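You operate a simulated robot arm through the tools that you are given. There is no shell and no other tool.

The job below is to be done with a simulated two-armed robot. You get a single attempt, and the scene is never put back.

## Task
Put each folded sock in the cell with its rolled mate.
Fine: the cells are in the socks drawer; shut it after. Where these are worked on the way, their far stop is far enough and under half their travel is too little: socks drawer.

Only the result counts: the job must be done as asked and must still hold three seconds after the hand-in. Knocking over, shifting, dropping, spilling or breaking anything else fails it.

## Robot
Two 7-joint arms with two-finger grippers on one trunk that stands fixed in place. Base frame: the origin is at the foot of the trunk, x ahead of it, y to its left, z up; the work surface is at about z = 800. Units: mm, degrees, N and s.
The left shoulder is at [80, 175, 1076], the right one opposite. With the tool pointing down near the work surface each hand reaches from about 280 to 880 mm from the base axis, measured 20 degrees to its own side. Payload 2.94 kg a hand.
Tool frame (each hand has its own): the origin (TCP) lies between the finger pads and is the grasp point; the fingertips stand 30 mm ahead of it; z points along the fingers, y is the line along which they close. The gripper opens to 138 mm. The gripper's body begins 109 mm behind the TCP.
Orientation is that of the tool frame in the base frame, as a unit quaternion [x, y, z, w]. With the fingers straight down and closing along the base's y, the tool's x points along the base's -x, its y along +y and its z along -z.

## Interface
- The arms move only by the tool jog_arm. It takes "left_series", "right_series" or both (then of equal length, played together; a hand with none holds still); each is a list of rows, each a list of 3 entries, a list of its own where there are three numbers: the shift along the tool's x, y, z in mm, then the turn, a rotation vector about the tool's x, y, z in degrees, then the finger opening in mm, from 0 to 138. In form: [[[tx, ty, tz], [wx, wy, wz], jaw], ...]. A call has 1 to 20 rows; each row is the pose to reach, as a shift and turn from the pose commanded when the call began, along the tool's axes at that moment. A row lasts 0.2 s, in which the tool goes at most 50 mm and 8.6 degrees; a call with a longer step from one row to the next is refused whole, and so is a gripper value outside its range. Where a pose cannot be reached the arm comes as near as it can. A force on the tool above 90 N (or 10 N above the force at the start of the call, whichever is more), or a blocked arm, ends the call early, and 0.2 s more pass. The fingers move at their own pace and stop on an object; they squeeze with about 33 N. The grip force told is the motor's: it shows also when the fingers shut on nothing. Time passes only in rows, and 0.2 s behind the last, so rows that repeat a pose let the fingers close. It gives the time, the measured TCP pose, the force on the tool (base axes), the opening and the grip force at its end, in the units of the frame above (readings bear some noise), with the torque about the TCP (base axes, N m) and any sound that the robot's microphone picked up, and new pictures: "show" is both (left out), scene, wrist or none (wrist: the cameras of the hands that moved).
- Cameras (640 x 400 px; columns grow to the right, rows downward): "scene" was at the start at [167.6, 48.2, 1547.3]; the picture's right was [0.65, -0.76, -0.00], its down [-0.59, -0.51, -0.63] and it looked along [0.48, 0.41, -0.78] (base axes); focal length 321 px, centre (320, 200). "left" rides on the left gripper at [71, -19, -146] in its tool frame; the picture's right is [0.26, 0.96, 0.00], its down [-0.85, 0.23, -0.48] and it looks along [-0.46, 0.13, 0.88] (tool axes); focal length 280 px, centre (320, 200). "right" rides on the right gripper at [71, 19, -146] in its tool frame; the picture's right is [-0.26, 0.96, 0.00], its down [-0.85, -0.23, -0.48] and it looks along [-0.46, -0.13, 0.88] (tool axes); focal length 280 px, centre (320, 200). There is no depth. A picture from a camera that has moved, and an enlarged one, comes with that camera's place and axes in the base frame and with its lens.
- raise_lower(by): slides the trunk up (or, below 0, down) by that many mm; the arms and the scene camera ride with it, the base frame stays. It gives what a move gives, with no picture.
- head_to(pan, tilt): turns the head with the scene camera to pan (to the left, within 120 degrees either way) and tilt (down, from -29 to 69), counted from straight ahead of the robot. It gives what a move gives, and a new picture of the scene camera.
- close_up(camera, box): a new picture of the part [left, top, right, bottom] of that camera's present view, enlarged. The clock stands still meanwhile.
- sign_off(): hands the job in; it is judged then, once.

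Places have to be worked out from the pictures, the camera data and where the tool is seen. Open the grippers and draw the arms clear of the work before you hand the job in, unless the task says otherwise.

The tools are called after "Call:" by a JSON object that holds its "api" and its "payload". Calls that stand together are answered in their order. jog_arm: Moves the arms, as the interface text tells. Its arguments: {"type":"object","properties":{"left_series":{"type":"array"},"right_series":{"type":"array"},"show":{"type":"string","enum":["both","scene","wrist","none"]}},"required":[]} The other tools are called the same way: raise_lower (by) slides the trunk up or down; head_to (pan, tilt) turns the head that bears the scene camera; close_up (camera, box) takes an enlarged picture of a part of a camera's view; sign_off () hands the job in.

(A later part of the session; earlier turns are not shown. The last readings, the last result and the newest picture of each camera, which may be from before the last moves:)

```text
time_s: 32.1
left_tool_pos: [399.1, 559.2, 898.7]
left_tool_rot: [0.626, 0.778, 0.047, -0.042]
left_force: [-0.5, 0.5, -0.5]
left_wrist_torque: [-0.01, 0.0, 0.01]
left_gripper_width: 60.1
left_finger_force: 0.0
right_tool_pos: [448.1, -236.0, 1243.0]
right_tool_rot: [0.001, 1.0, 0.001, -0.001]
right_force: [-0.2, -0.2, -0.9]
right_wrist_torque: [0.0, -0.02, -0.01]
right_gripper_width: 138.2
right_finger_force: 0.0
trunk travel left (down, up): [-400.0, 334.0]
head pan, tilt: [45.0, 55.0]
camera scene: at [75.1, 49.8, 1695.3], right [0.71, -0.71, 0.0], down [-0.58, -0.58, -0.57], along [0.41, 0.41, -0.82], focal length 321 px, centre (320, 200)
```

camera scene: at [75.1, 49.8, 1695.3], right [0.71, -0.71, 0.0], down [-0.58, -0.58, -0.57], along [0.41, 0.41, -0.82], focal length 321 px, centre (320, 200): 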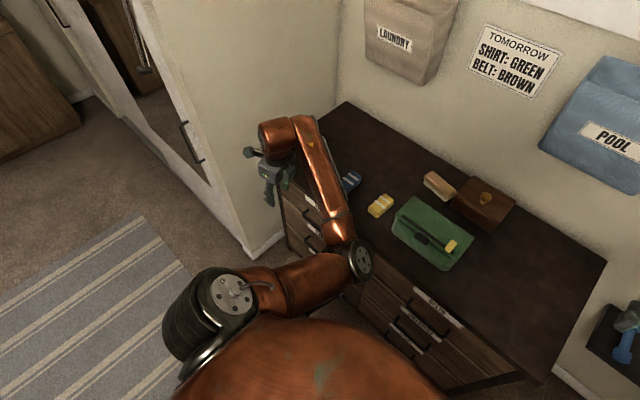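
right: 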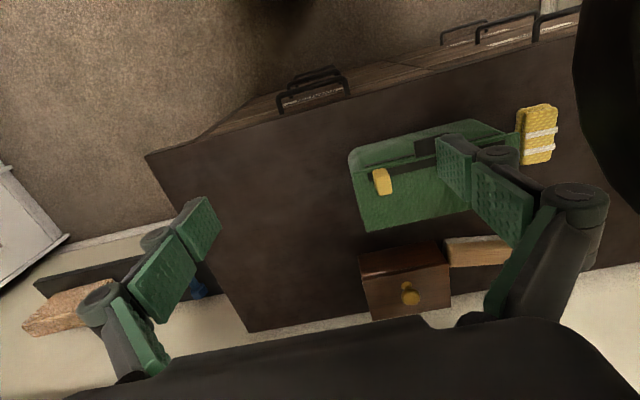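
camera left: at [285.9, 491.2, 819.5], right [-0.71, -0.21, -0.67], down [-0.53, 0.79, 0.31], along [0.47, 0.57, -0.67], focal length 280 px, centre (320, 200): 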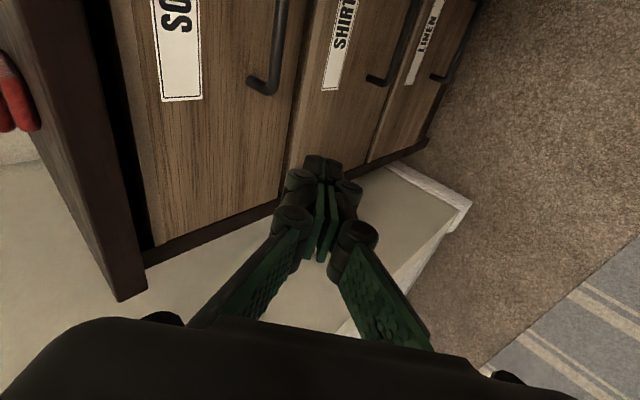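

Rolling used only the last wrist joint, so the elbow stayed put; the low elbow comes from the height of the shoulder relative to the hand. I'll roll back and then lower the trunk by 150 mm, which should keep the elbow further from the trunk during the pull.

Call:
{"api": "jog_arm", "payload": {"left_series": [[[0, 0, 0], [0, 0, -8.4], 60], [[0, 0, 0], [0, 0, -16.8], 60], [[0, 0, 0], [0, 0, -25.2], 60], [[0, 0, 0], [0, 0, -33.6], 60], [[0, 0, 0], [0, 0, -42], 60], [[0, 0, 0], [0, 0, -50.4], 60], [[0, 0, 0], [0, 0, -58.8], 60], [[0, 0, 0], [0, 0, -67.2], 60], [[0, 0, 0], [0, 0, -75.6], 60], [[0, 0, 0], [0, 0, -84], 60], [[0, 0, 0], [0, 0, -92.4], 60], [[0, 0, 0], [0, 0, -100.8], 60], [[0, 0, 0], [0, 0, -109.2], 60], [[0, 0, 0], [0, 0, -117.6], 60], [[0, 0, 0], [0, 0, -126], 60], [[0, 0, 0], [0, 0, -134.4], 60], [[0, 0, 0], [0, 0, -142.8], 60], [[0, 0, 0], [0, 0, -151.2], 60], [[0, 0, 0], [0, 0, -159.6], 60], [[0, 0, 0], [0, 0, -167.3], 60]], "show": "none"}}

Call:
{"api": "raise_lower", "payload": {"by": -150}}

```text
time_s: 36.3
left_tool_pos: [400.5, 558.7, 898.8]
left_tool_rot: [-0.706, 0.706, 0.046, 0.043]
left_force: [0.6, -0.2, 0.9]
left_wrist_torque: [0.01, 0.0, -0.02]
left_gripper_width: 60.0
left_finger_force: 0.1
right_tool_pos: [450.4, -235.1, 1242.2]
right_tool_rot: [0.0, 1.0, 0.0, -0.001]
right_force: [-1.1, 0.1, 0.8]
right_wrist_torque: [0.01, 0.01, 0.01]
right_gripper_width: 138.3
right_finger_force: 0.0
trunk travel left (down, up): [-400.0, 334.0]
head pan, tilt: [45.0, 55.0]
```

```text
time_s: 38.1
left_tool_pos: [398.7, 558.2, 749.4]
left_tool_rot: [-0.705, 0.707, 0.046, 0.043]
left_force: [0.3, 0.1, 0.7]
left_wrist_torque: [-0.05, -0.03, -0.05]
left_gripper_width: 60.3
left_finger_force: 0.1
right_tool_pos: [448.5, -235.2, 1093.3]
right_tool_rot: [0.001, 1.0, 0.001, 0.0]
right_force: [-0.2, -0.1, -0.4]
right_wrist_torque: [0.04, -0.04, -0.01]
right_gripper_width: 138.3
right_finger_force: 0.1
trunk travel left (down, up): [-250.0, 484.0]
head pan, tilt: [45.0, 55.0]
```

The trunk is back down and the hand is at [399,558,749]. I'll tilt the fingers 32° forward and move to a pre-grasp point about 70 mm short of the bar.

Call:
{"api": "jog_arm", "payload": {"left_series": [[[15, -12, 4], [8, 1.8, -0.5], 60], [[30, -25, 9], [16, 3.6, -1], 60], [[45, -38, 14], [24, 5.4, -1.5], 50], [[61, -50, 18], [32, 7.2, -2], 40], [[61, -50, 18], [32, 7.2, -2], 36]]}}

Call:
{"api": "close_up", "payload": {"camera": "left", "box": [220, 30, 420, 240]}}

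```text
time_s: 39.3
left_tool_pos: [450.3, 500.2, 721.9]
left_tool_rot: [-0.679, 0.681, -0.195, 0.192]
left_force: [0.7, 0.2, -0.2]
left_wrist_torque: [0.01, -0.02, 0.01]
left_gripper_width: 35.9
left_finger_force: 0.1
right_tool_pos: [449.3, -236.6, 1091.6]
right_tool_rot: [0.002, 1.0, 0.001, -0.001]
right_force: [0.1, -0.2, 1.1]
right_wrist_torque: [-0.02, 0.02, 0.02]
right_gripper_width: 137.9
right_finger_force: 0.2
trunk travel left (down, up): [-250.0, 484.0]
head pan, tilt: [45.0, 55.0]
camera scene: at [160.8, 49.8, 1542.5], right [0.71, -0.71, 0.0], down [-0.58, -0.58, -0.57], along [0.41, 0.41, -0.82], focal length 321 px, centre (320, 200)
camera left: at [390.4, 430.5, 854.7], right [-0.82, -0.26, -0.51], down [-0.44, 0.85, 0.28], along [0.36, 0.45, -0.82], focal length 280 px, centre (320, 200)
```

scene: 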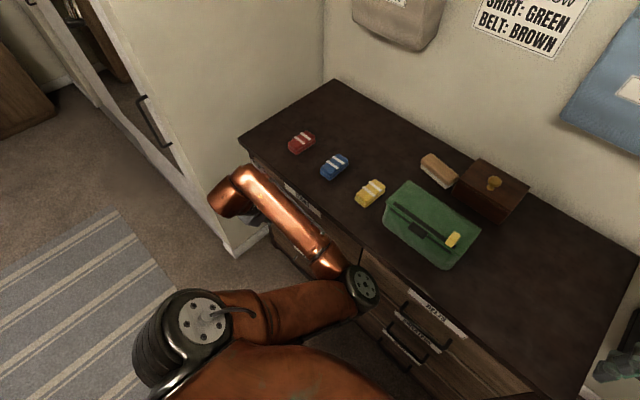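
left: 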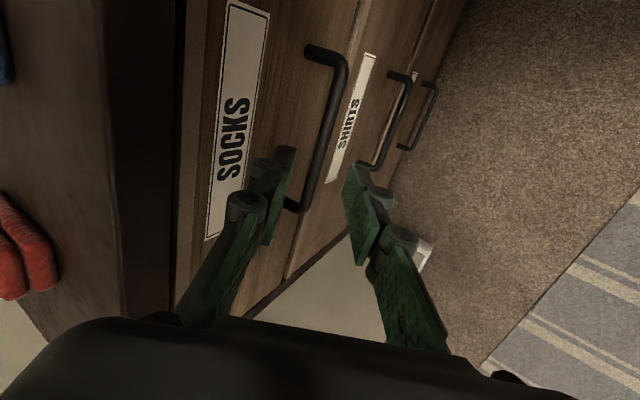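

```text
1.90 times, centred on (320, 135) of left
camera zoom: at [390.4, 430.5, 854.7], right [-0.82, -0.26, -0.51], down [-0.44, 0.85, 0.28], along [0.36, 0.45, -0.82], focal length 534 px, centre (320, 324)
```

zoom: 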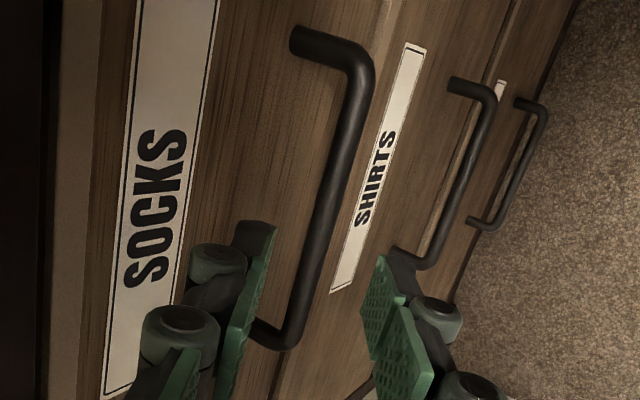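

The elbow is now well forward (x≈405), and the bar sits about 79 mm ahead, 2 mm toward −y of the tool. I'll advance 63 mm with a 32 mm opening and close on it.

Call:
{"api": "jog_arm", "payload": {"left_series": [[[0, -2, 22], [0, 0, 0], 32], [[0, -2, 44], [0, 0, 0], 32], [[0, -2, 63], [0, 0, 0], 32], [[0, -2, 63], [0, 0, 0], 15], [[0, -2, 63], [0, 0, 0], 0], [[0, -2, 63], [0, 0, 0], 0], [[0, -2, 63], [0, 0, 0], 0]]}}

```text
time_s: 40.9
left_tool_pos: [483.9, 500.5, 670.6]
left_tool_rot: [-0.679, 0.681, -0.195, 0.192]
left_force: [0.6, 0.5, -1.4]
left_wrist_torque: [-0.05, 0.01, -0.01]
left_gripper_width: 0.0
left_finger_force: 28.3
right_tool_pos: [450.1, -235.8, 1091.3]
right_tool_rot: [0.001, 1.0, 0.001, 0.0]
right_force: [-0.1, -0.2, -0.5]
right_wrist_torque: [0.01, -0.01, 0.0]
right_gripper_width: 137.8
right_finger_force: 0.1
trunk travel left (down, up): [-250.0, 484.0]
head pan, tilt: [45.0, 55.0]
camera scene: at [160.8, 49.7, 1542.5], right [0.71, -0.71, 0.0], down [-0.58, -0.58, -0.57], along [0.41, 0.41, -0.82], focal length 321 px, centre (320, 200)
camera left: at [424.8, 430.9, 802.6], right [-0.82, -0.26, -0.51], down [-0.44, 0.85, 0.28], along [0.36, 0.45, -0.82], focal length 280 px, centre (320, 200)
```

scene: 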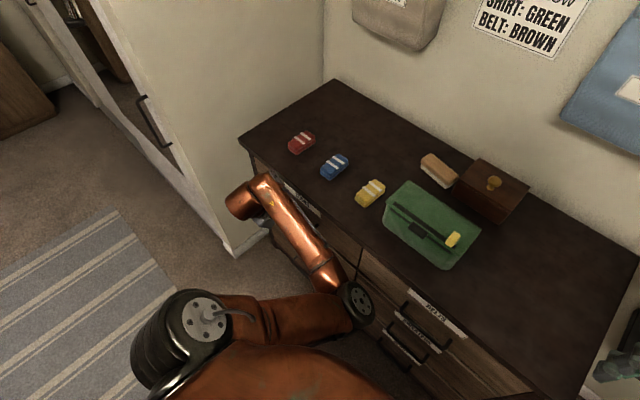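
left: 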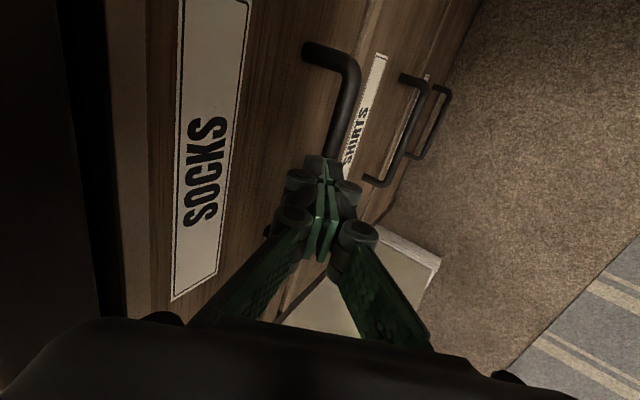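

The fingers closed on nothing, so the bar is still beyond the tips; re-solving gives bar ≈[503,500,638], about 38 mm ahead. I'll open to 28 mm, advance 25 mm and close again.

Call:
{"api": "jog_arm", "payload": {"left_series": [[[0, 0, 0], [0, 0, 0], 28], [[0, 0, 0], [0, 0, 0], 28], [[0, 0, 8], [0, 0, 0], 28], [[0, 0, 17], [0, 0, 0], 28], [[0, 0, 25], [0, 0, 0], 28], [[0, 0, 25], [0, 0, 0], 14], [[0, 0, 25], [0, 0, 0], 0], [[0, 0, 25], [0, 0, 0], 0]], "show": "wrist"}}

```text
time_s: 42.7
left_tool_pos: [495.9, 499.7, 644.9]
left_tool_rot: [0.681, -0.68, 0.193, -0.188]
left_force: [-12.8, -3.6, -15.0]
left_wrist_torque: [0.43, 0.16, 0.16]
left_gripper_width: 10.7
left_finger_force: 38.1
right_tool_pos: [449.5, -236.1, 1091.0]
right_tool_rot: [0.0, 1.0, 0.0, 0.0]
right_force: [0.6, -0.6, 0.4]
right_wrist_torque: [-0.01, 0.01, 0.0]
right_gripper_width: 138.1
right_finger_force: 0.1
trunk travel left (down, up): [-250.0, 484.0]
head pan, tilt: [45.0, 55.0]
camera left: at [435.9, 430.7, 779.5], right [-0.82, -0.26, -0.5], down [-0.44, 0.85, 0.28], along [0.35, 0.45, -0.82], focal length 280 px, centre (320, 200)
```

left: 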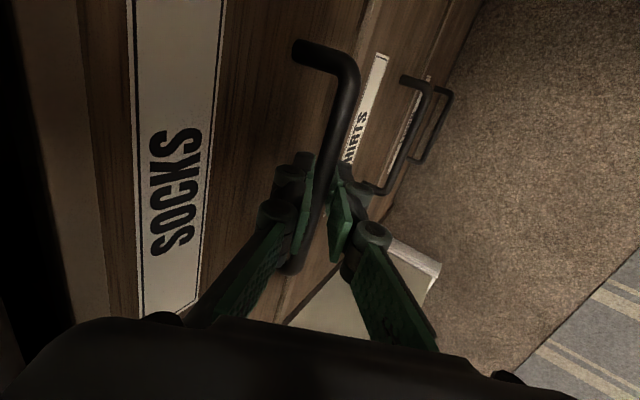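

Now the bar is held (10.7 mm, 38 N) well inside the pads. I'll pull back 45 mm gently and check whether the drawer follows.

Call:
{"api": "jog_arm", "payload": {"left_series": [[[0, 8, -5], [0, 0, 0], 0], [[0, 17, -10], [0, 0, 0], 0], [[0, 26, -16], [0, 0, 0], 0], [[0, 34, -21], [0, 0, 0], 0], [[0, 38, -23], [0, 0, 0], 0]]}}

```text
time_s: 43.9
left_tool_pos: [452.5, 500.7, 645.4]
left_tool_rot: [-0.68, 0.681, -0.194, 0.189]
left_force: [0.4, -0.9, -28.2]
left_wrist_torque: [-0.24, 0.11, -0.16]
left_gripper_width: 10.8
left_finger_force: 38.2
right_tool_pos: [449.8, -234.4, 1091.2]
right_tool_rot: [0.002, 1.0, 0.0, 0.0]
right_force: [-0.6, -0.4, 0.2]
right_wrist_torque: [-0.02, -0.01, 0.03]
right_gripper_width: 137.7
right_finger_force: 0.0
trunk travel left (down, up): [-250.0, 484.0]
head pan, tilt: [45.0, 55.0]
camera scene: at [162.6, 52.0, 1542.1], right [0.71, -0.71, 0.0], down [-0.58, -0.58, -0.57], along [0.4, 0.4, -0.82], focal length 321 px, centre (320, 200)
camera left: at [394.2, 430.9, 779.4], right [-0.82, -0.26, -0.5], down [-0.44, 0.85, 0.28], along [0.36, 0.45, -0.82], focal length 280 px, centre (320, 200)
```

scene: 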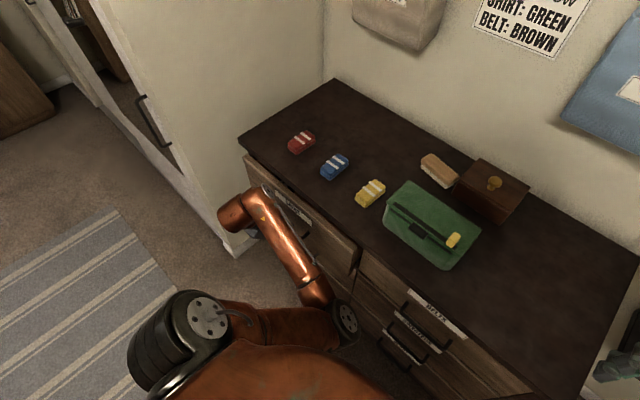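
left: 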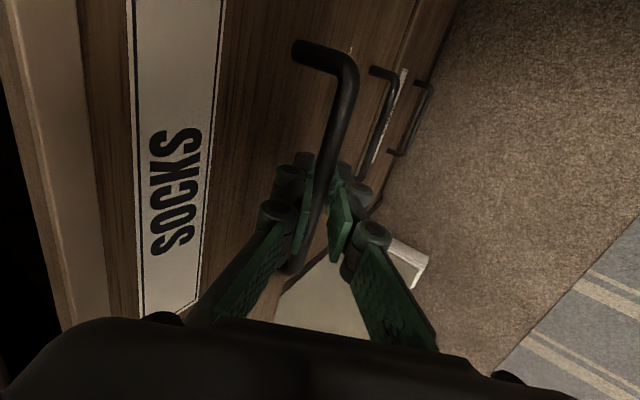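

The drawer follows: it's out about 45 mm, and the elbow is still ahead of the trunk. I'll pull another 60 mm with a slight downward bias to relieve the −28 N vertical load.

Call:
{"api": "jog_arm", "payload": {"left_series": [[[0, 9, -4], [0, 0, 0], 0], [[0, 18, -9], [0, 0, 0], 0], [[0, 26, -14], [0, 0, 0], 0], [[0, 35, -19], [0, 0, 0], 0], [[0, 44, -25], [0, 0, 0], 0], [[0, 52, -30], [0, 0, 0], 0]]}}

```text
time_s: 45.3
left_tool_pos: [393.0, 499.5, 645.5]
left_tool_rot: [-0.68, 0.681, -0.194, 0.189]
left_force: [-1.2, -5.4, -11.9]
left_wrist_torque: [-0.06, 0.05, -0.05]
left_gripper_width: 10.6
left_finger_force: 37.6
right_tool_pos: [449.6, -235.4, 1091.1]
right_tool_rot: [0.001, 1.0, 0.001, -0.001]
right_force: [-0.4, -0.1, 0.7]
right_wrist_torque: [0.03, 0.02, -0.03]
right_gripper_width: 138.1
right_finger_force: 0.0
trunk travel left (down, up): [-250.0, 484.0]
head pan, tilt: [45.0, 55.0]
camera scene: at [161.3, 50.3, 1542.4], right [0.71, -0.71, 0.0], down [-0.58, -0.58, -0.57], along [0.41, 0.41, -0.82], focal length 321 px, centre (320, 200)
camera left: at [333.8, 430.5, 779.2], right [-0.82, -0.26, -0.51], down [-0.44, 0.85, 0.28], along [0.36, 0.45, -0.82], focal length 280 px, centre (320, 200)
```

scene: 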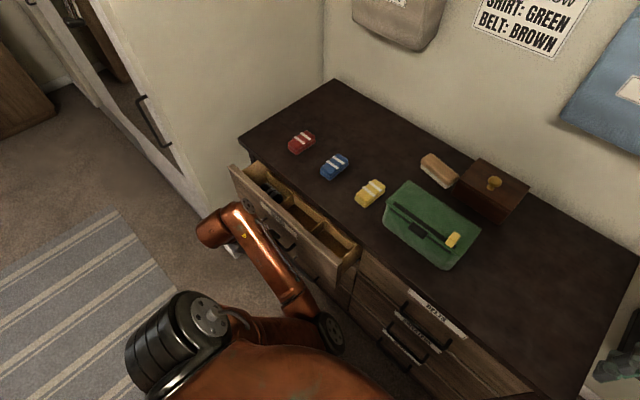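
left: 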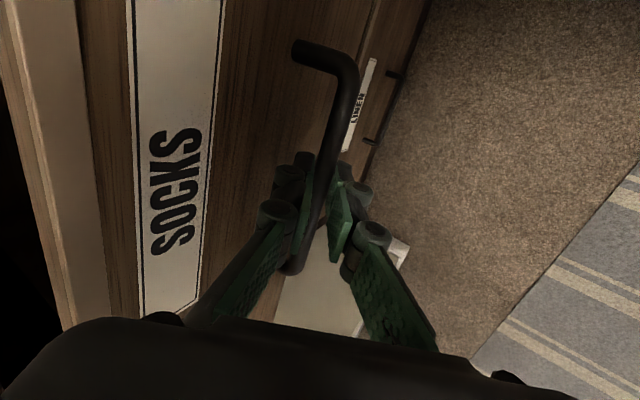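

The drawer is out about 103 mm and divided cells are coming into view; the hand is tracking straight. I'll pull another 45 mm.

Call:
{"api": "jog_arm", "payload": {"left_series": [[[0, 9, -5], [0, 0, 0], 0], [[0, 17, -10], [0, 0, 0], 0], [[0, 26, -15], [0, 0, 0], 0], [[0, 34, -20], [0, 0, 0], 0], [[0, 39, -23], [0, 0, 0], 0]]}}

```text
time_s: 46.5
left_tool_pos: [346.6, 499.7, 645.9]
left_tool_rot: [-0.68, 0.681, -0.195, 0.191]
left_force: [-1.8, -6.8, 0.0]
left_wrist_torque: [-0.64, -0.01, -0.36]
left_gripper_width: 10.6
left_finger_force: 37.9
right_tool_pos: [448.6, -236.4, 1091.3]
right_tool_rot: [-0.001, 1.0, 0.001, 0.0]
right_force: [-1.2, -0.1, 0.0]
right_wrist_torque: [0.02, -0.02, -0.04]
right_gripper_width: 138.0
right_finger_force: 0.1
trunk travel left (down, up): [-250.0, 484.0]
head pan, tilt: [45.0, 55.0]
camera scene: at [160.3, 49.4, 1542.6], right [0.71, -0.71, 0.0], down [-0.58, -0.58, -0.57], along [0.41, 0.41, -0.82], focal length 321 px, centre (320, 200)
camera left: at [287.8, 430.3, 779.0], right [-0.82, -0.26, -0.51], down [-0.44, 0.85, 0.28], along [0.36, 0.46, -0.82], focal length 280 px, centre (320, 200)
```

scene: 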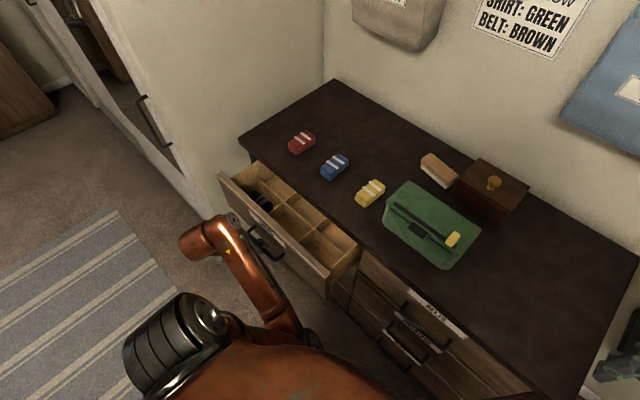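
left: 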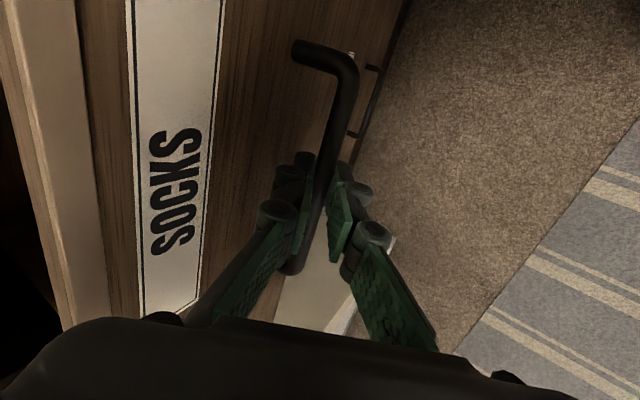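

The drawer is out about 149 mm. I'll enlarge the scene to see the cells.

Call:
{"api": "close_up", "payload": {"camera": "scene", "box": [210, 130, 390, 310]}}

```text
2.22 times, centred on (300, 220) of scene
camera zoom: at [160.3, 49.4, 1542.6], right [0.71, -0.71, 0.0], down [-0.58, -0.58, -0.57], along [0.41, 0.41, -0.82], focal length 713 px, centre (364, 156)
```

zoom: 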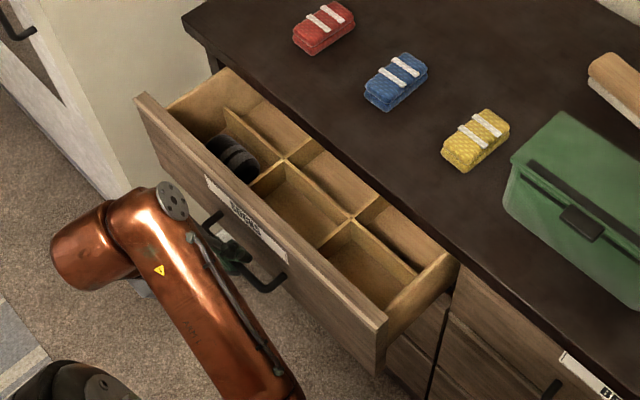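

The drawer holds a grid of cells; more rows lie deeper, so I'll keep pulling another 40 mm while watching the elbow and lateral force.

Call:
{"api": "jog_arm", "payload": {"left_series": [[[0, 9, -5], [0, 0, 0], 0], [[0, 17, -10], [0, 0, 0], 0], [[0, 26, -15], [0, 0, 0], 0], [[0, 34, -20], [0, 0, 0], 0], [[0, 34, -20], [0, 0, 0], 0]]}}

```text
time_s: 47.7
left_tool_pos: [314.8, 505.4, 649.6]
left_tool_rot: [-0.678, 0.681, -0.197, 0.197]
left_force: [1.0, -18.7, -29.8]
left_wrist_torque: [-0.46, 0.17, 0.1]
left_gripper_width: 11.1
left_finger_force: 38.6
right_tool_pos: [450.6, -235.5, 1091.5]
right_tool_rot: [0.0, 1.0, 0.0, -0.001]
right_force: [0.6, -0.6, -0.3]
right_wrist_torque: [0.02, 0.0, 0.01]
right_gripper_width: 138.0
right_finger_force: 0.0
trunk travel left (down, up): [-250.0, 484.0]
head pan, tilt: [45.0, 55.0]
camera scene: at [162.4, 50.5, 1542.1], right [0.71, -0.71, 0.0], down [-0.58, -0.58, -0.57], along [0.4, 0.41, -0.82], focal length 321 px, centre (320, 200)
camera left: at [254.2, 434.6, 781.2], right [-0.82, -0.26, -0.52], down [-0.44, 0.85, 0.28], along [0.37, 0.46, -0.81], focal length 280 px, centre (320, 200)
```

scene: 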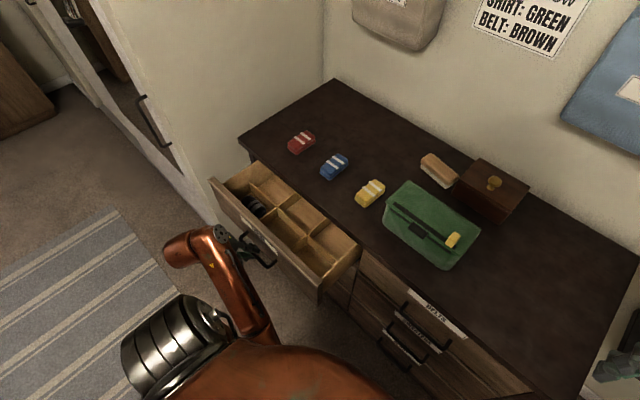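
left: 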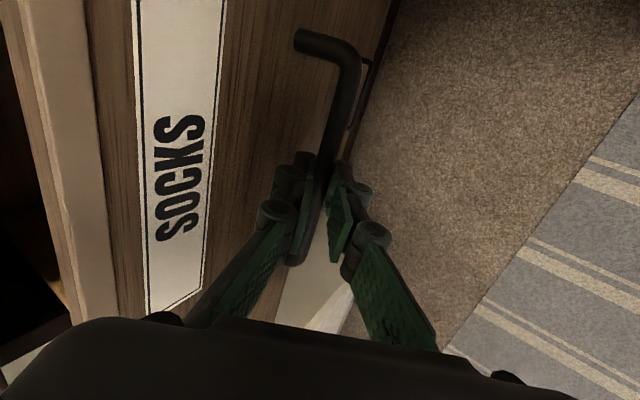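

The hand drifted 6 mm sideways with −19 N, so the elbow is nearing its limit; the drawer is out about 181 mm. I'll release the bar, back off and lift away to look inside.

Call:
{"api": "jog_arm", "payload": {"left_series": [[[0, 0, 0], [0, 0, 0], 30], [[0, 0, 0], [0, 0, 0], 34], [[0, 0, -12], [0, 0, 0], 34], [[0, 0, -26], [0, 0, 0], 34], [[0, -16, -52], [0, 0, 0], 34], [[0, -37, -86], [0, 0, 0], 34], [[0, -58, -120], [0, 0, 0], 34], [[0, -80, -150], [0, 0, 0], 34], [[0, -105, -165], [0, 0, 0], 34]]}}

```text
time_s: 49.7
left_tool_pos: [356.2, 559.2, 822.4]
left_tool_rot: [-0.679, 0.68, -0.197, 0.193]
left_force: [-0.4, -0.1, -0.1]
left_wrist_torque: [0.01, -0.04, 0.03]
left_gripper_width: 33.8
left_finger_force: 0.0
left hand out of reach, approached as far as the arm can: row 5, 6, 7, 8, 9
right_tool_pos: [449.2, -234.8, 1091.9]
right_tool_rot: [-0.001, 1.0, 0.0, -0.001]
right_force: [-1.4, 0.5, -0.3]
right_wrist_torque: [-0.04, 0.01, 0.01]
right_gripper_width: 137.9
right_finger_force: 0.0
trunk travel left (down, up): [-250.0, 484.0]
head pan, tilt: [45.0, 55.0]
camera scene: at [161.1, 51.1, 1542.6], right [0.71, -0.71, 0.0], down [-0.58, -0.58, -0.57], along [0.41, 0.4, -0.82], focal length 321 px, centre (320, 200)
camera left: at [294.6, 489.6, 955.2], right [-0.82, -0.26, -0.51], down [-0.44, 0.85, 0.28], along [0.36, 0.45, -0.81], focal length 280 px, centre (320, 200)
```

scene: 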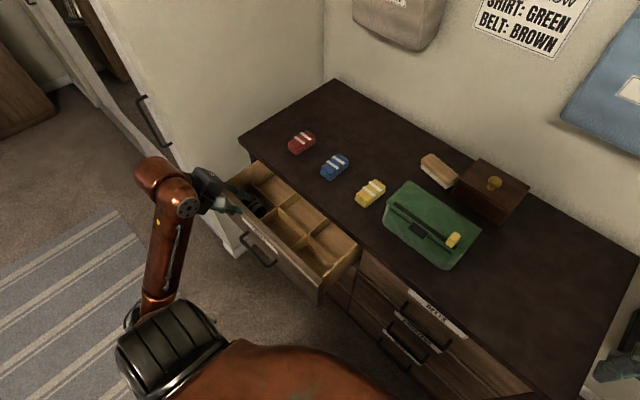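
left: 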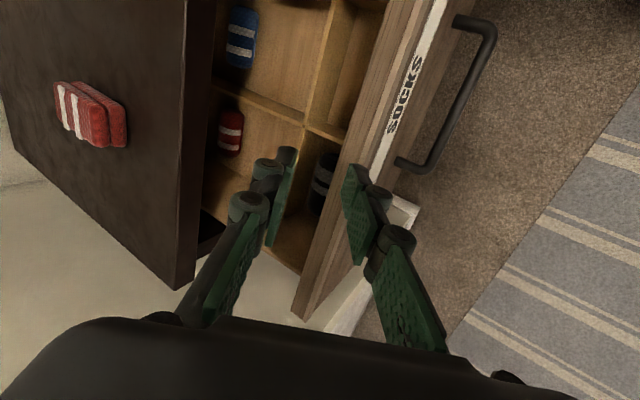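

Now I can see inside: a rolled blue sock and a rolled red sock in the back cells, and a black rolled one in the front-left cell. I'll enlarge both views.

Call:
{"api": "close_up", "payload": {"camera": "left", "box": [190, 0, 460, 260]}}

Call:
{"api": "close_up", "payload": {"camera": "scene", "box": [220, 140, 380, 310]}}

```text
1.54 times, centred on (325, 130) of left
camera zoom: at [294.6, 489.6, 955.2], right [-0.82, -0.26, -0.51], down [-0.44, 0.85, 0.28], along [0.36, 0.45, -0.81], focal length 431 px, centre (312, 308)
```

zoom: 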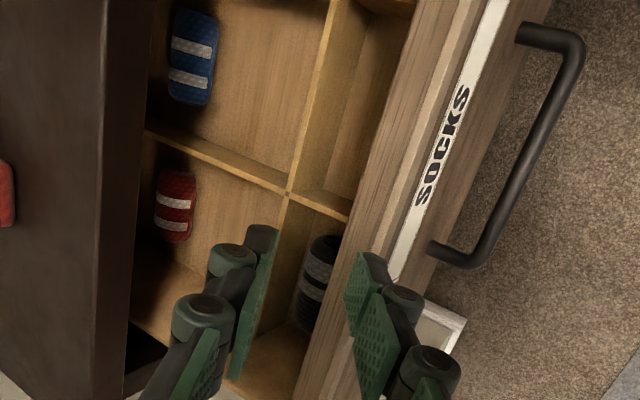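

```text
2.35 times, centred on (300, 225) of scene
camera zoom: at [161.1, 51.1, 1542.6], right [0.71, -0.71, 0.0], down [-0.58, -0.58, -0.57], along [0.41, 0.4, -0.82], focal length 755 px, centre (367, 141)
```

zoom: 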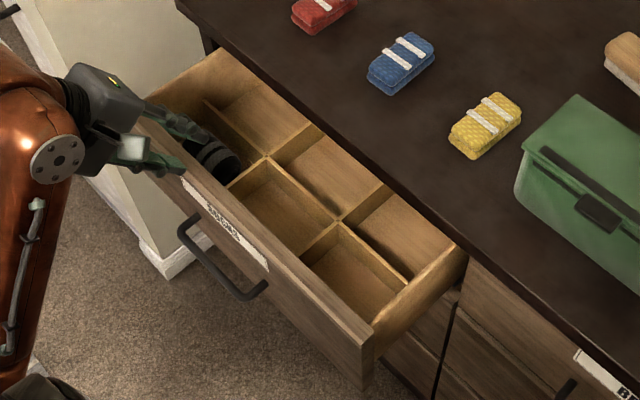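

The drawer is a 3×2 grid: blue mate at back-middle, red mate at back-left, a black roll at front-left; the back row is still partly under the top, so it must come out further. I'll raise the trunk 150 mm for more arm room before gripping the drawer's front panel from above.

Call:
{"api": "raise_lower", "payload": {"by": 150}}

```text
time_s: 51.4
left_tool_pos: [357.6, 559.5, 972.7]
left_tool_rot: [-0.679, 0.681, -0.194, 0.192]
left_force: [0.0, -0.5, -0.4]
left_wrist_torque: [0.04, 0.01, 0.04]
left_gripper_width: 34.0
left_finger_force: 0.1
right_tool_pos: [450.1, -235.1, 1242.0]
right_tool_rot: [0.0, 1.0, 0.001, -0.001]
right_force: [0.2, 0.0, 0.0]
right_wrist_torque: [0.04, -0.01, -0.01]
right_gripper_width: 137.9
right_finger_force: 0.0
trunk travel left (down, up): [-400.0, 334.0]
head pan, tilt: [45.0, 55.0]
```

Raised. I'll upright the hand to about 5° tilt and move over the drawer front near [370,500,900].

Call:
{"api": "jog_arm", "payload": {"left_series": [[[15, 7, 17], [-6.8, 0, 0], 50], [[30, 14, 34], [-13.5, 0, 0], 60], [[45, 21, 51], [-20.3, 0, 0], 60], [[59, 28, 68], [-27, 0, 0], 60], [[59, 28, 68], [-27, 0, 0], 60]]}}

```text
time_s: 52.6
left_tool_pos: [367.9, 500.5, 903.0]
left_tool_rot: [-0.705, 0.707, -0.031, 0.028]
left_force: [-0.2, -0.7, -0.5]
left_wrist_torque: [-0.03, -0.02, -0.03]
left_gripper_width: 59.8
left_finger_force: 0.2
right_tool_pos: [449.2, -235.1, 1242.6]
right_tool_rot: [0.0, 1.0, 0.0, 0.0]
right_force: [-0.2, -0.2, 0.3]
right_wrist_torque: [0.0, 0.01, 0.02]
right_gripper_width: 138.0
right_finger_force: 0.0
trunk travel left (down, up): [-400.0, 334.0]
head pan, tilt: [45.0, 55.0]
camera scene: at [74.3, 49.9, 1695.4], right [0.71, -0.71, 0.0], down [-0.58, -0.58, -0.57], along [0.41, 0.41, -0.82], focal length 321 px, centre (320, 200)
camera left: at [375.9, 430.0, 1048.0], right [-0.96, -0.26, -0.08], down [-0.27, 0.85, 0.45], along [-0.05, 0.46, -0.89], focal length 280 px, centre (320, 200)
```

scene: 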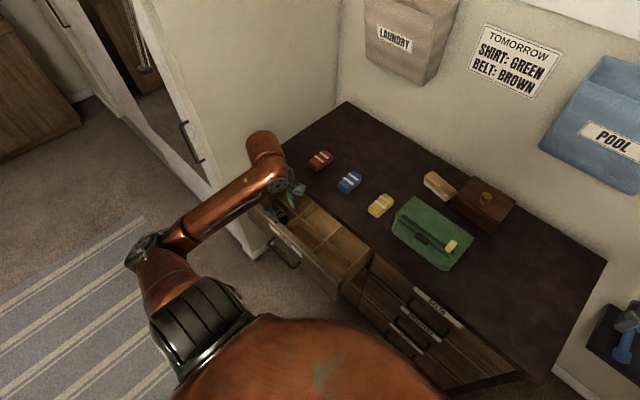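
left: 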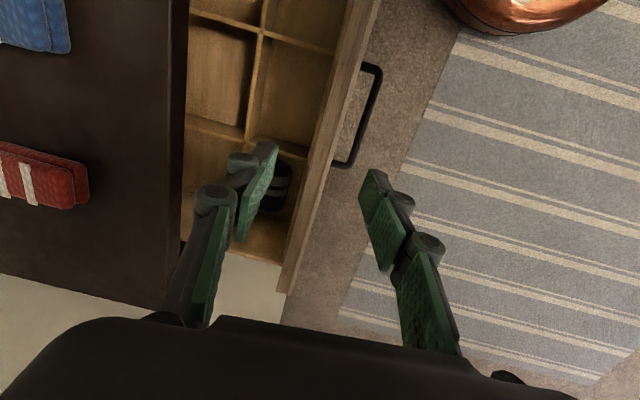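

The elbow is now out to the left, a comfortable posture. I'll enlarge the wrist view to locate the front panel edge and the cells.

Call:
{"api": "close_up", "payload": {"camera": "left", "box": [170, 0, 410, 220]}}

Call:
{"api": "close_up", "payload": {"camera": "scene", "box": [240, 160, 400, 310]}}

```text
1.82 times, centred on (290, 110) of left
camera zoom: at [375.9, 430.0, 1048.0], right [-0.96, -0.26, -0.08], down [-0.27, 0.85, 0.45], along [-0.05, 0.46, -0.89], focal length 510 px, centre (374, 364)
```

zoom: 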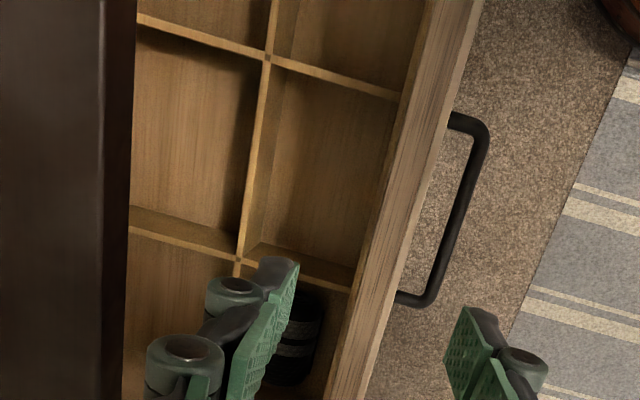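

```text
2.67 times, centred on (320, 235) of scene
camera zoom: at [74.3, 49.9, 1695.4], right [0.71, -0.71, 0.0], down [-0.58, -0.58, -0.57], along [0.41, 0.41, -0.82], focal length 856 px, centre (320, 107)
```

zoom: 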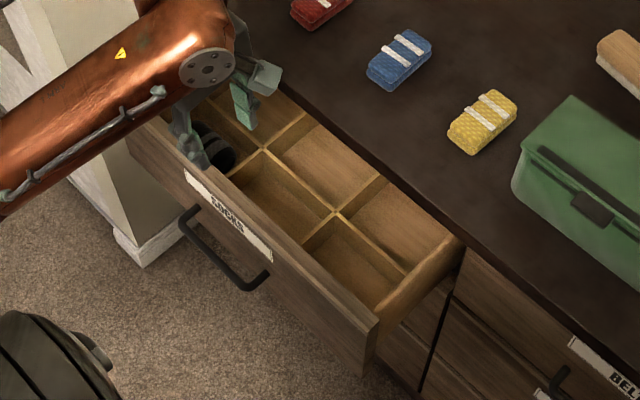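

The front panel spans x≈358–381 (22 mm thick) and the front-middle cell below the inner finger is empty. I'll descend partway over the panel with a 60 mm opening and check alignment.

Call:
{"api": "jog_arm", "payload": {"left_series": [[[0, 2, 30], [0, 0, 0], 60], [[0, 5, 60], [0, 0, 0], 60], [[0, 8, 90], [0, 0, 0], 60], [[0, 8, 90], [0, 0, 0], 60]]}}

```text
time_s: 53.6
left_tool_pos: [368.7, 499.4, 810.6]
left_tool_rot: [-0.705, 0.708, -0.03, 0.027]
left_force: [-1.0, -0.7, 0.6]
left_wrist_torque: [0.01, 0.01, 0.0]
left_gripper_width: 59.8
left_finger_force: 0.0
right_tool_pos: [449.1, -235.9, 1242.2]
right_tool_rot: [0.001, 1.0, 0.001, -0.001]
right_force: [-0.6, -0.6, -0.4]
right_wrist_torque: [0.0, -0.01, 0.0]
right_gripper_width: 137.9
right_finger_force: 0.1
trunk travel left (down, up): [-400.0, 334.0]
head pan, tilt: [45.0, 55.0]
camera scene: at [74.9, 49.6, 1695.4], right [0.71, -0.71, 0.0], down [-0.58, -0.58, -0.57], along [0.41, 0.41, -0.82], focal length 321 px, centre (320, 200)
camera left: at [375.6, 428.9, 956.3], right [-0.96, -0.26, -0.08], down [-0.27, 0.85, 0.45], along [-0.05, 0.46, -0.89], focal length 280 px, centre (320, 200)
```

scene: 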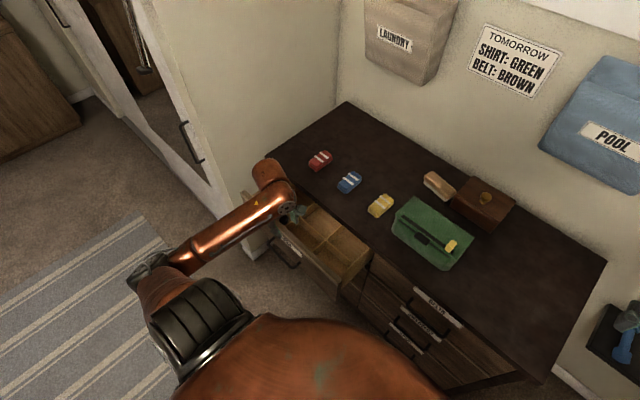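
left: 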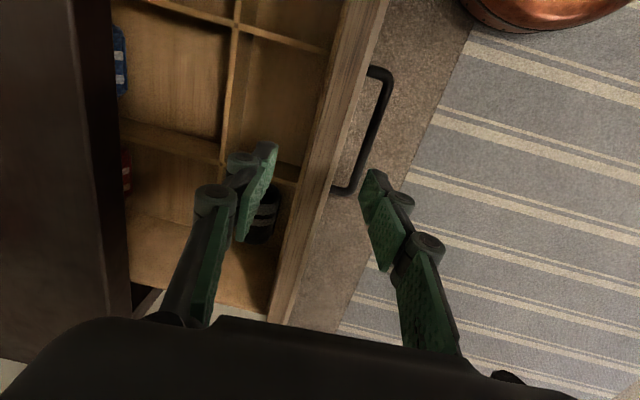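

The panel lies between the fingers. I'll double-check the panel and divider positions from the scene camera before going lower.

Call:
{"api": "close_up", "payload": {"camera": "scene", "box": [220, 170, 400, 310]}}

Call:
{"api": "close_up", "payload": {"camera": "left", "box": [100, 0, 420, 320]}}

```text
2.86 times, centred on (310, 240) of scene
camera zoom: at [74.9, 49.6, 1695.4], right [0.71, -0.71, 0.0], down [-0.58, -0.58, -0.57], along [0.41, 0.41, -0.82], focal length 917 px, centre (349, 86)
```

zoom: 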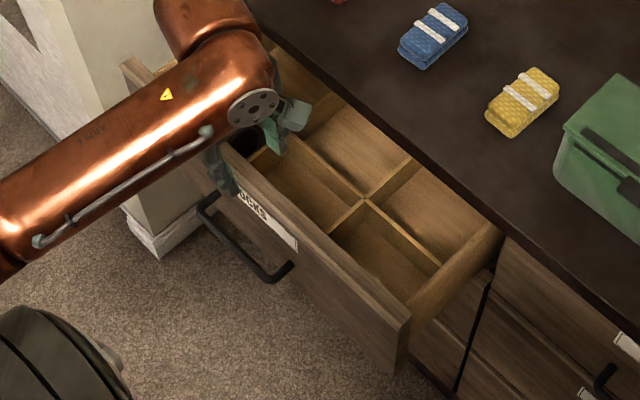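

```text
1.25 times, centred on (260, 160) of left
camera zoom: at [375.6, 428.9, 956.3], right [-0.96, -0.26, -0.08], down [-0.27, 0.85, 0.45], along [-0.05, 0.46, -0.89], focal length 350 px, centre (395, 250)
```

zoom: 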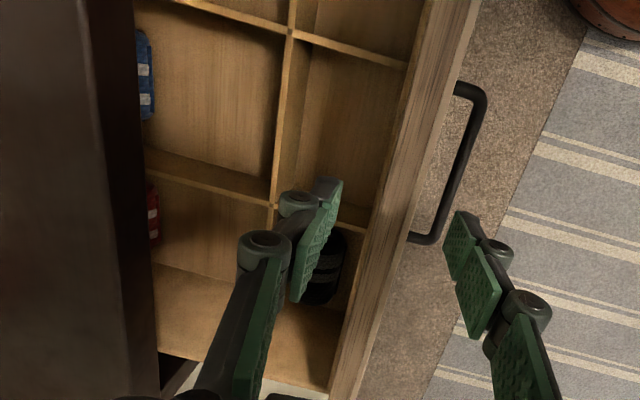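

The panel top at y≈495 spans x≈358–381, centred between the fingers, and the dividers are much lower (z≈635). I'll descend 45 mm and clamp the panel.

Call:
{"api": "jog_arm", "payload": {"left_series": [[[0, 2, 22], [0, 0, 0], 60], [[0, 4, 45], [0, 0, 0], 60], [[0, 4, 45], [0, 0, 0], 40], [[0, 4, 45], [0, 0, 0], 20], [[0, 4, 45], [0, 0, 0], 10], [[0, 4, 45], [0, 0, 0], 10], [[0, 4, 45], [0, 0, 0], 10]]}}

```text
time_s: 55.2
left_tool_pos: [367.8, 499.2, 766.0]
left_tool_rot: [-0.705, 0.708, -0.03, 0.027]
left_force: [1.4, -1.5, -0.7]
left_wrist_torque: [0.05, 0.47, 0.68]
left_gripper_width: 27.1
left_finger_force: 45.0
right_tool_pos: [449.0, -235.0, 1242.3]
right_tool_rot: [0.001, 1.0, 0.001, -0.001]
right_force: [0.2, 1.2, 0.5]
right_wrist_torque: [-0.02, -0.01, 0.01]
right_gripper_width: 137.8
right_finger_force: 0.1
trunk travel left (down, up): [-400.0, 334.0]
head pan, tilt: [45.0, 55.0]
camera scene: at [75.2, 49.8, 1695.3], right [0.71, -0.71, 0.0], down [-0.58, -0.58, -0.57], along [0.41, 0.41, -0.82], focal length 321 px, centre (320, 200)
camera left: at [375.1, 428.8, 911.3], right [-0.96, -0.26, -0.08], down [-0.27, 0.85, 0.45], along [-0.05, 0.46, -0.89], focal length 280 px, centre (320, 200)
```

scene: 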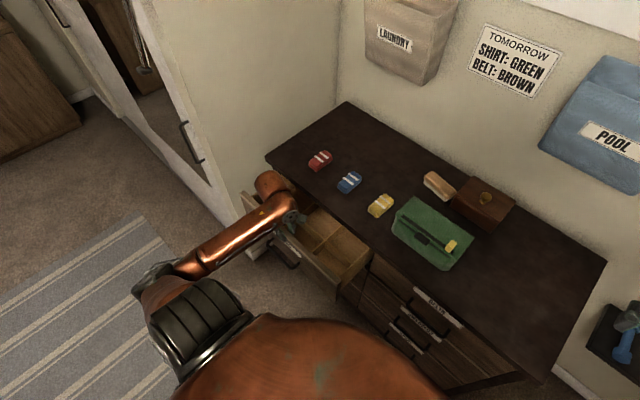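
left: 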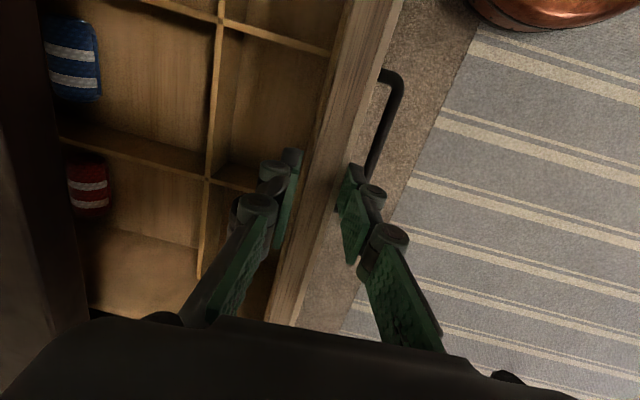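

The panel is clamped (27 mm, 45 N). I'll pull it back 40 mm and check.

Call:
{"api": "jog_arm", "payload": {"left_series": [[[0, 10, -1], [0, 0, 0], 10], [[0, 20, -2], [0, 0, 0], 10], [[0, 30, -2], [0, 0, 0], 10], [[0, 40, -3], [0, 0, 0], 10]], "show": "scene"}}

```text
time_s: 56.2
left_tool_pos: [327.8, 498.4, 765.5]
left_tool_rot: [-0.705, 0.708, -0.031, 0.027]
left_force: [-1.5, -5.7, -3.5]
left_wrist_torque: [-0.07, 0.33, 0.74]
left_gripper_width: 27.3
left_finger_force: 44.9
right_tool_pos: [448.9, -236.6, 1241.6]
right_tool_rot: [0.001, 1.0, 0.001, -0.001]
right_force: [0.4, 0.0, 0.8]
right_wrist_torque: [-0.02, 0.01, 0.02]
right_gripper_width: 138.1
right_finger_force: 0.0
trunk travel left (down, up): [-400.0, 334.0]
head pan, tilt: [45.0, 55.0]
camera scene: at [75.0, 49.7, 1695.3], right [0.71, -0.71, 0.0], down [-0.58, -0.58, -0.57], along [0.41, 0.41, -0.82], focal length 321 px, centre (320, 200)
```

scene: 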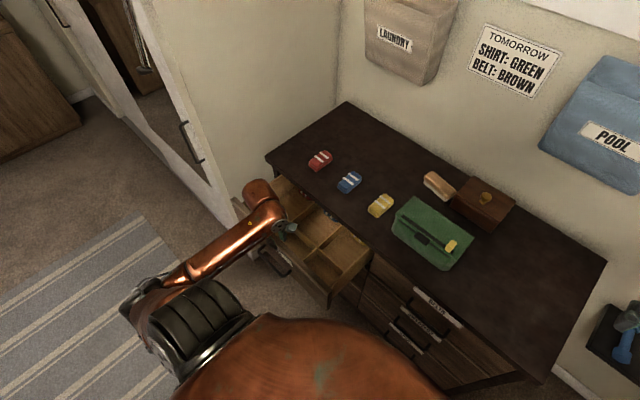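

The drawer followed smoothly (now ~221 mm out). I'll continue another 50 mm, watching for the stop.

Call:
{"api": "jog_arm", "payload": {"left_series": [[[0, 10, -1], [0, 0, 0], 10], [[0, 20, -2], [0, 0, 0], 10], [[0, 30, -2], [0, 0, 0], 10], [[0, 40, -3], [0, 0, 0], 10], [[0, 50, -4], [0, 0, 0], 10]]}}

```text
time_s: 57.4
left_tool_pos: [277.6, 498.4, 766.2]
left_tool_rot: [-0.705, 0.708, -0.031, 0.026]
left_force: [-1.3, -15.4, -11.6]
left_wrist_torque: [-0.5, 0.42, 0.71]
left_gripper_width: 27.3
left_finger_force: 44.8
right_tool_pos: [450.0, -236.7, 1241.1]
right_tool_rot: [0.001, 1.0, 0.001, -0.002]
right_force: [0.0, 0.2, 0.1]
right_wrist_torque: [-0.02, 0.01, 0.0]
right_gripper_width: 138.3
right_finger_force: 0.1
trunk travel left (down, up): [-400.0, 334.0]
head pan, tilt: [45.0, 55.0]
camera scene: at [75.1, 49.3, 1695.2], right [0.71, -0.71, 0.0], down [-0.58, -0.58, -0.57], along [0.41, 0.41, -0.82], focal length 321 px, centre (320, 200)
camera left: at [284.3, 429.2, 911.6], right [-0.96, -0.26, -0.08], down [-0.26, 0.85, 0.45], along [-0.05, 0.45, -0.89], focal length 280 px, centre (320, 200)
```

scene: 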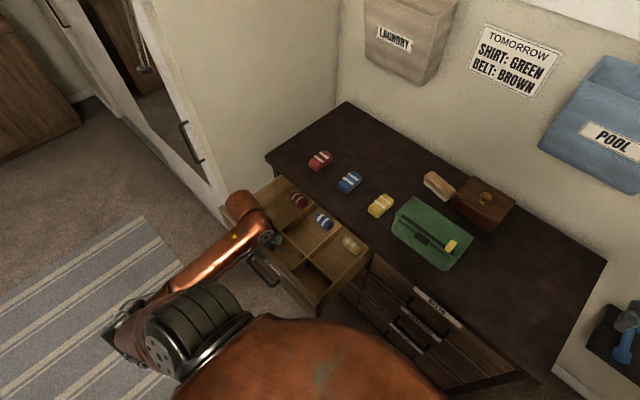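
left: 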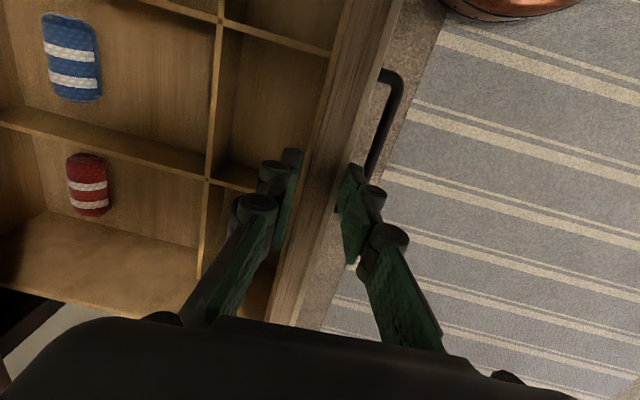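

All three rolled mates are now visible in the back row: red left, blue middle, yellow right. I'll enlarge to measure the cells.

Call:
{"api": "close_up", "payload": {"camera": "scene", "box": [220, 150, 400, 310]}}

Call:
{"api": "close_up", "payload": {"camera": "left", "box": [0, 0, 400, 320]}}

```text
2.50 times, centred on (310, 230) of scene
camera zoom: at [75.1, 49.3, 1695.2], right [0.71, -0.71, 0.0], down [-0.58, -0.58, -0.57], along [0.41, 0.41, -0.82], focal length 802 px, centre (345, 125)
```

zoom: 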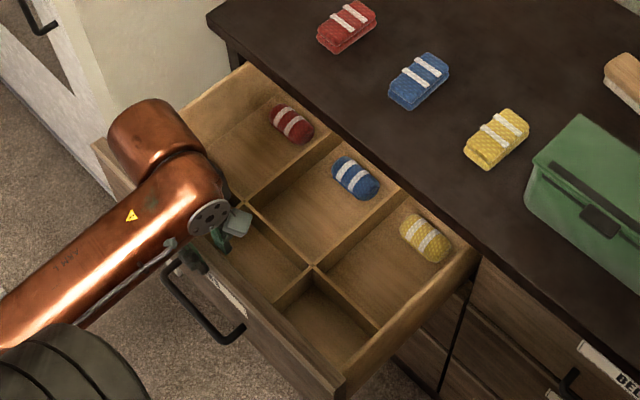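

```text
1.25 times, centred on (200, 160) of left
camera zoom: at [284.3, 429.2, 911.6], right [-0.96, -0.26, -0.08], down [-0.26, 0.85, 0.45], along [-0.05, 0.45, -0.89], focal length 350 px, centre (470, 250)
```

zoom: 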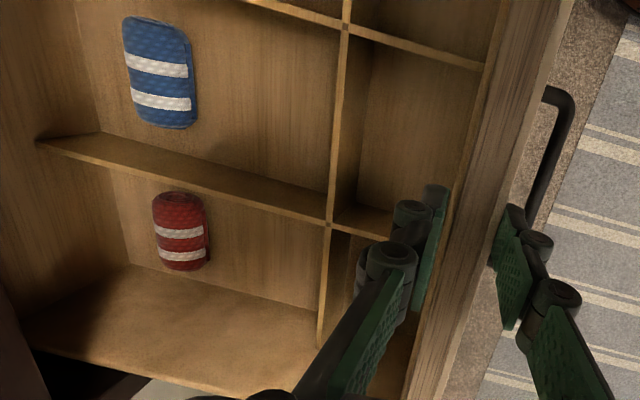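

Dividers sit at y≈429 and 578, the row divider at x≈395, and rolls at about [546,644], [546,499], [547,350] (red, blue, yellow). Opening it further would give the hand more clearance from the top's edge, so I'll pull another 45 mm.

Call:
{"api": "jog_arm", "payload": {"left_series": [[[0, 9, -1], [0, 0, 0], 10], [[0, 18, -1], [0, 0, 0], 10], [[0, 27, -2], [0, 0, 0], 10], [[0, 36, -3], [0, 0, 0], 10], [[0, 45, -4], [0, 0, 0], 10]]}}

```text
time_s: 58.6
left_tool_pos: [230.8, 498.8, 767.1]
left_tool_rot: [-0.704, 0.709, -0.031, 0.026]
left_force: [-1.0, -17.1, -18.1]
left_wrist_torque: [0.27, 0.52, 0.68]
left_gripper_width: 27.1
left_finger_force: 45.2
right_tool_pos: [449.8, -236.2, 1242.0]
right_tool_rot: [0.0, 1.0, 0.0, 0.0]
right_force: [-0.3, 0.0, -0.5]
right_wrist_torque: [0.04, 0.01, -0.05]
right_gripper_width: 138.1
right_finger_force: 0.1
trunk travel left (down, up): [-400.0, 334.0]
head pan, tilt: [45.0, 55.0]
camera scene: at [75.4, 49.1, 1695.2], right [0.71, -0.71, 0.0], down [-0.58, -0.58, -0.57], along [0.41, 0.41, -0.82], focal length 321 px, centre (320, 200)
camera left: at [239.5, 429.4, 911.7], right [-0.96, -0.26, -0.08], down [-0.26, 0.85, 0.45], along [-0.05, 0.45, -0.89], focal length 280 px, centre (320, 200)
```

scene: 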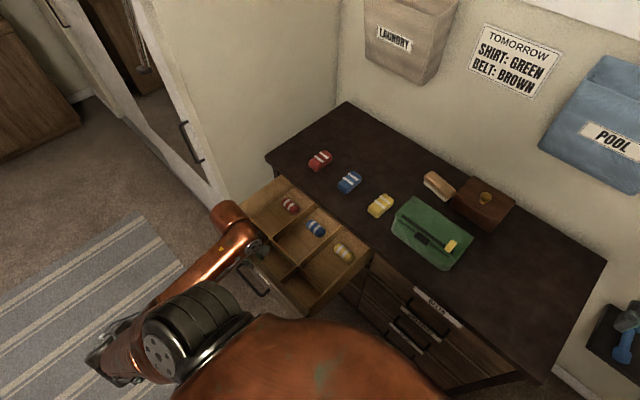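
left: 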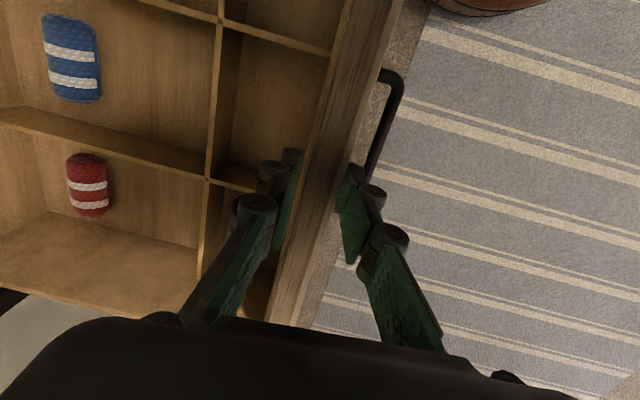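

The drawer is out about 318 mm, with the back cells' empty front halves well clear of the top's edge. I'll release the panel, lift off, and move forward over the drawer.

Call:
{"api": "jog_arm", "payload": {"left_series": [[[0, 0, 0], [0, 0, 0], 50], [[0, 0, 0], [0, 0, 0], 60], [[0, 0, 0], [0, 0, 0], 60], [[0, -3, -30], [0, 0, 0], 60], [[0, -7, -65], [0, 0, 0], 60], [[0, -10, -95], [0, 0, 0], 60], [[0, -45, -110], [0, 0, 0], 60], [[0, -85, -120], [0, 0, 0], 60], [[0, -125, -135], [0, 0, 0], 60]]}}

```text
time_s: 60.6
left_tool_pos: [346.1, 500.2, 912.1]
left_tool_rot: [-0.705, 0.708, -0.03, 0.027]
left_force: [-0.2, 0.3, -0.1]
left_wrist_torque: [0.04, 0.0, 0.02]
left_gripper_width: 59.9
left_finger_force: 0.0
left hand out of reach, approached as far as the arm can: row 6
right_tool_pos: [451.0, -236.1, 1241.5]
right_tool_rot: [0.0, 1.0, 0.001, -0.001]
right_force: [0.9, 0.5, -0.9]
right_wrist_torque: [-0.04, 0.0, 0.02]
right_gripper_width: 138.2
right_finger_force: 0.1
trunk travel left (down, up): [-400.0, 334.0]
head pan, tilt: [45.0, 55.0]
camera scene: at [76.2, 49.6, 1695.2], right [0.71, -0.71, 0.0], down [-0.58, -0.58, -0.57], along [0.4, 0.41, -0.82], focal length 321 px, centre (320, 200)
camera left: at [354.0, 430.8, 1057.0], right [-0.96, -0.26, -0.08], down [-0.26, 0.85, 0.45], along [-0.05, 0.46, -0.89], focal length 280 px, centre (320, 200)
```

scene: 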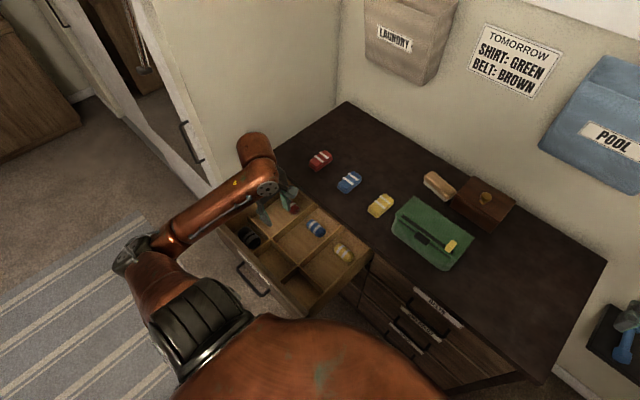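
left: 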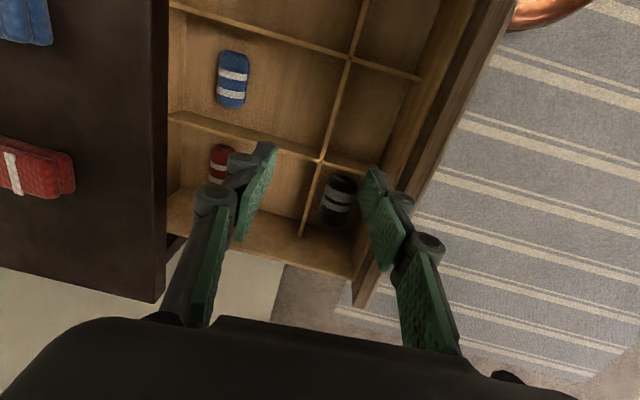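

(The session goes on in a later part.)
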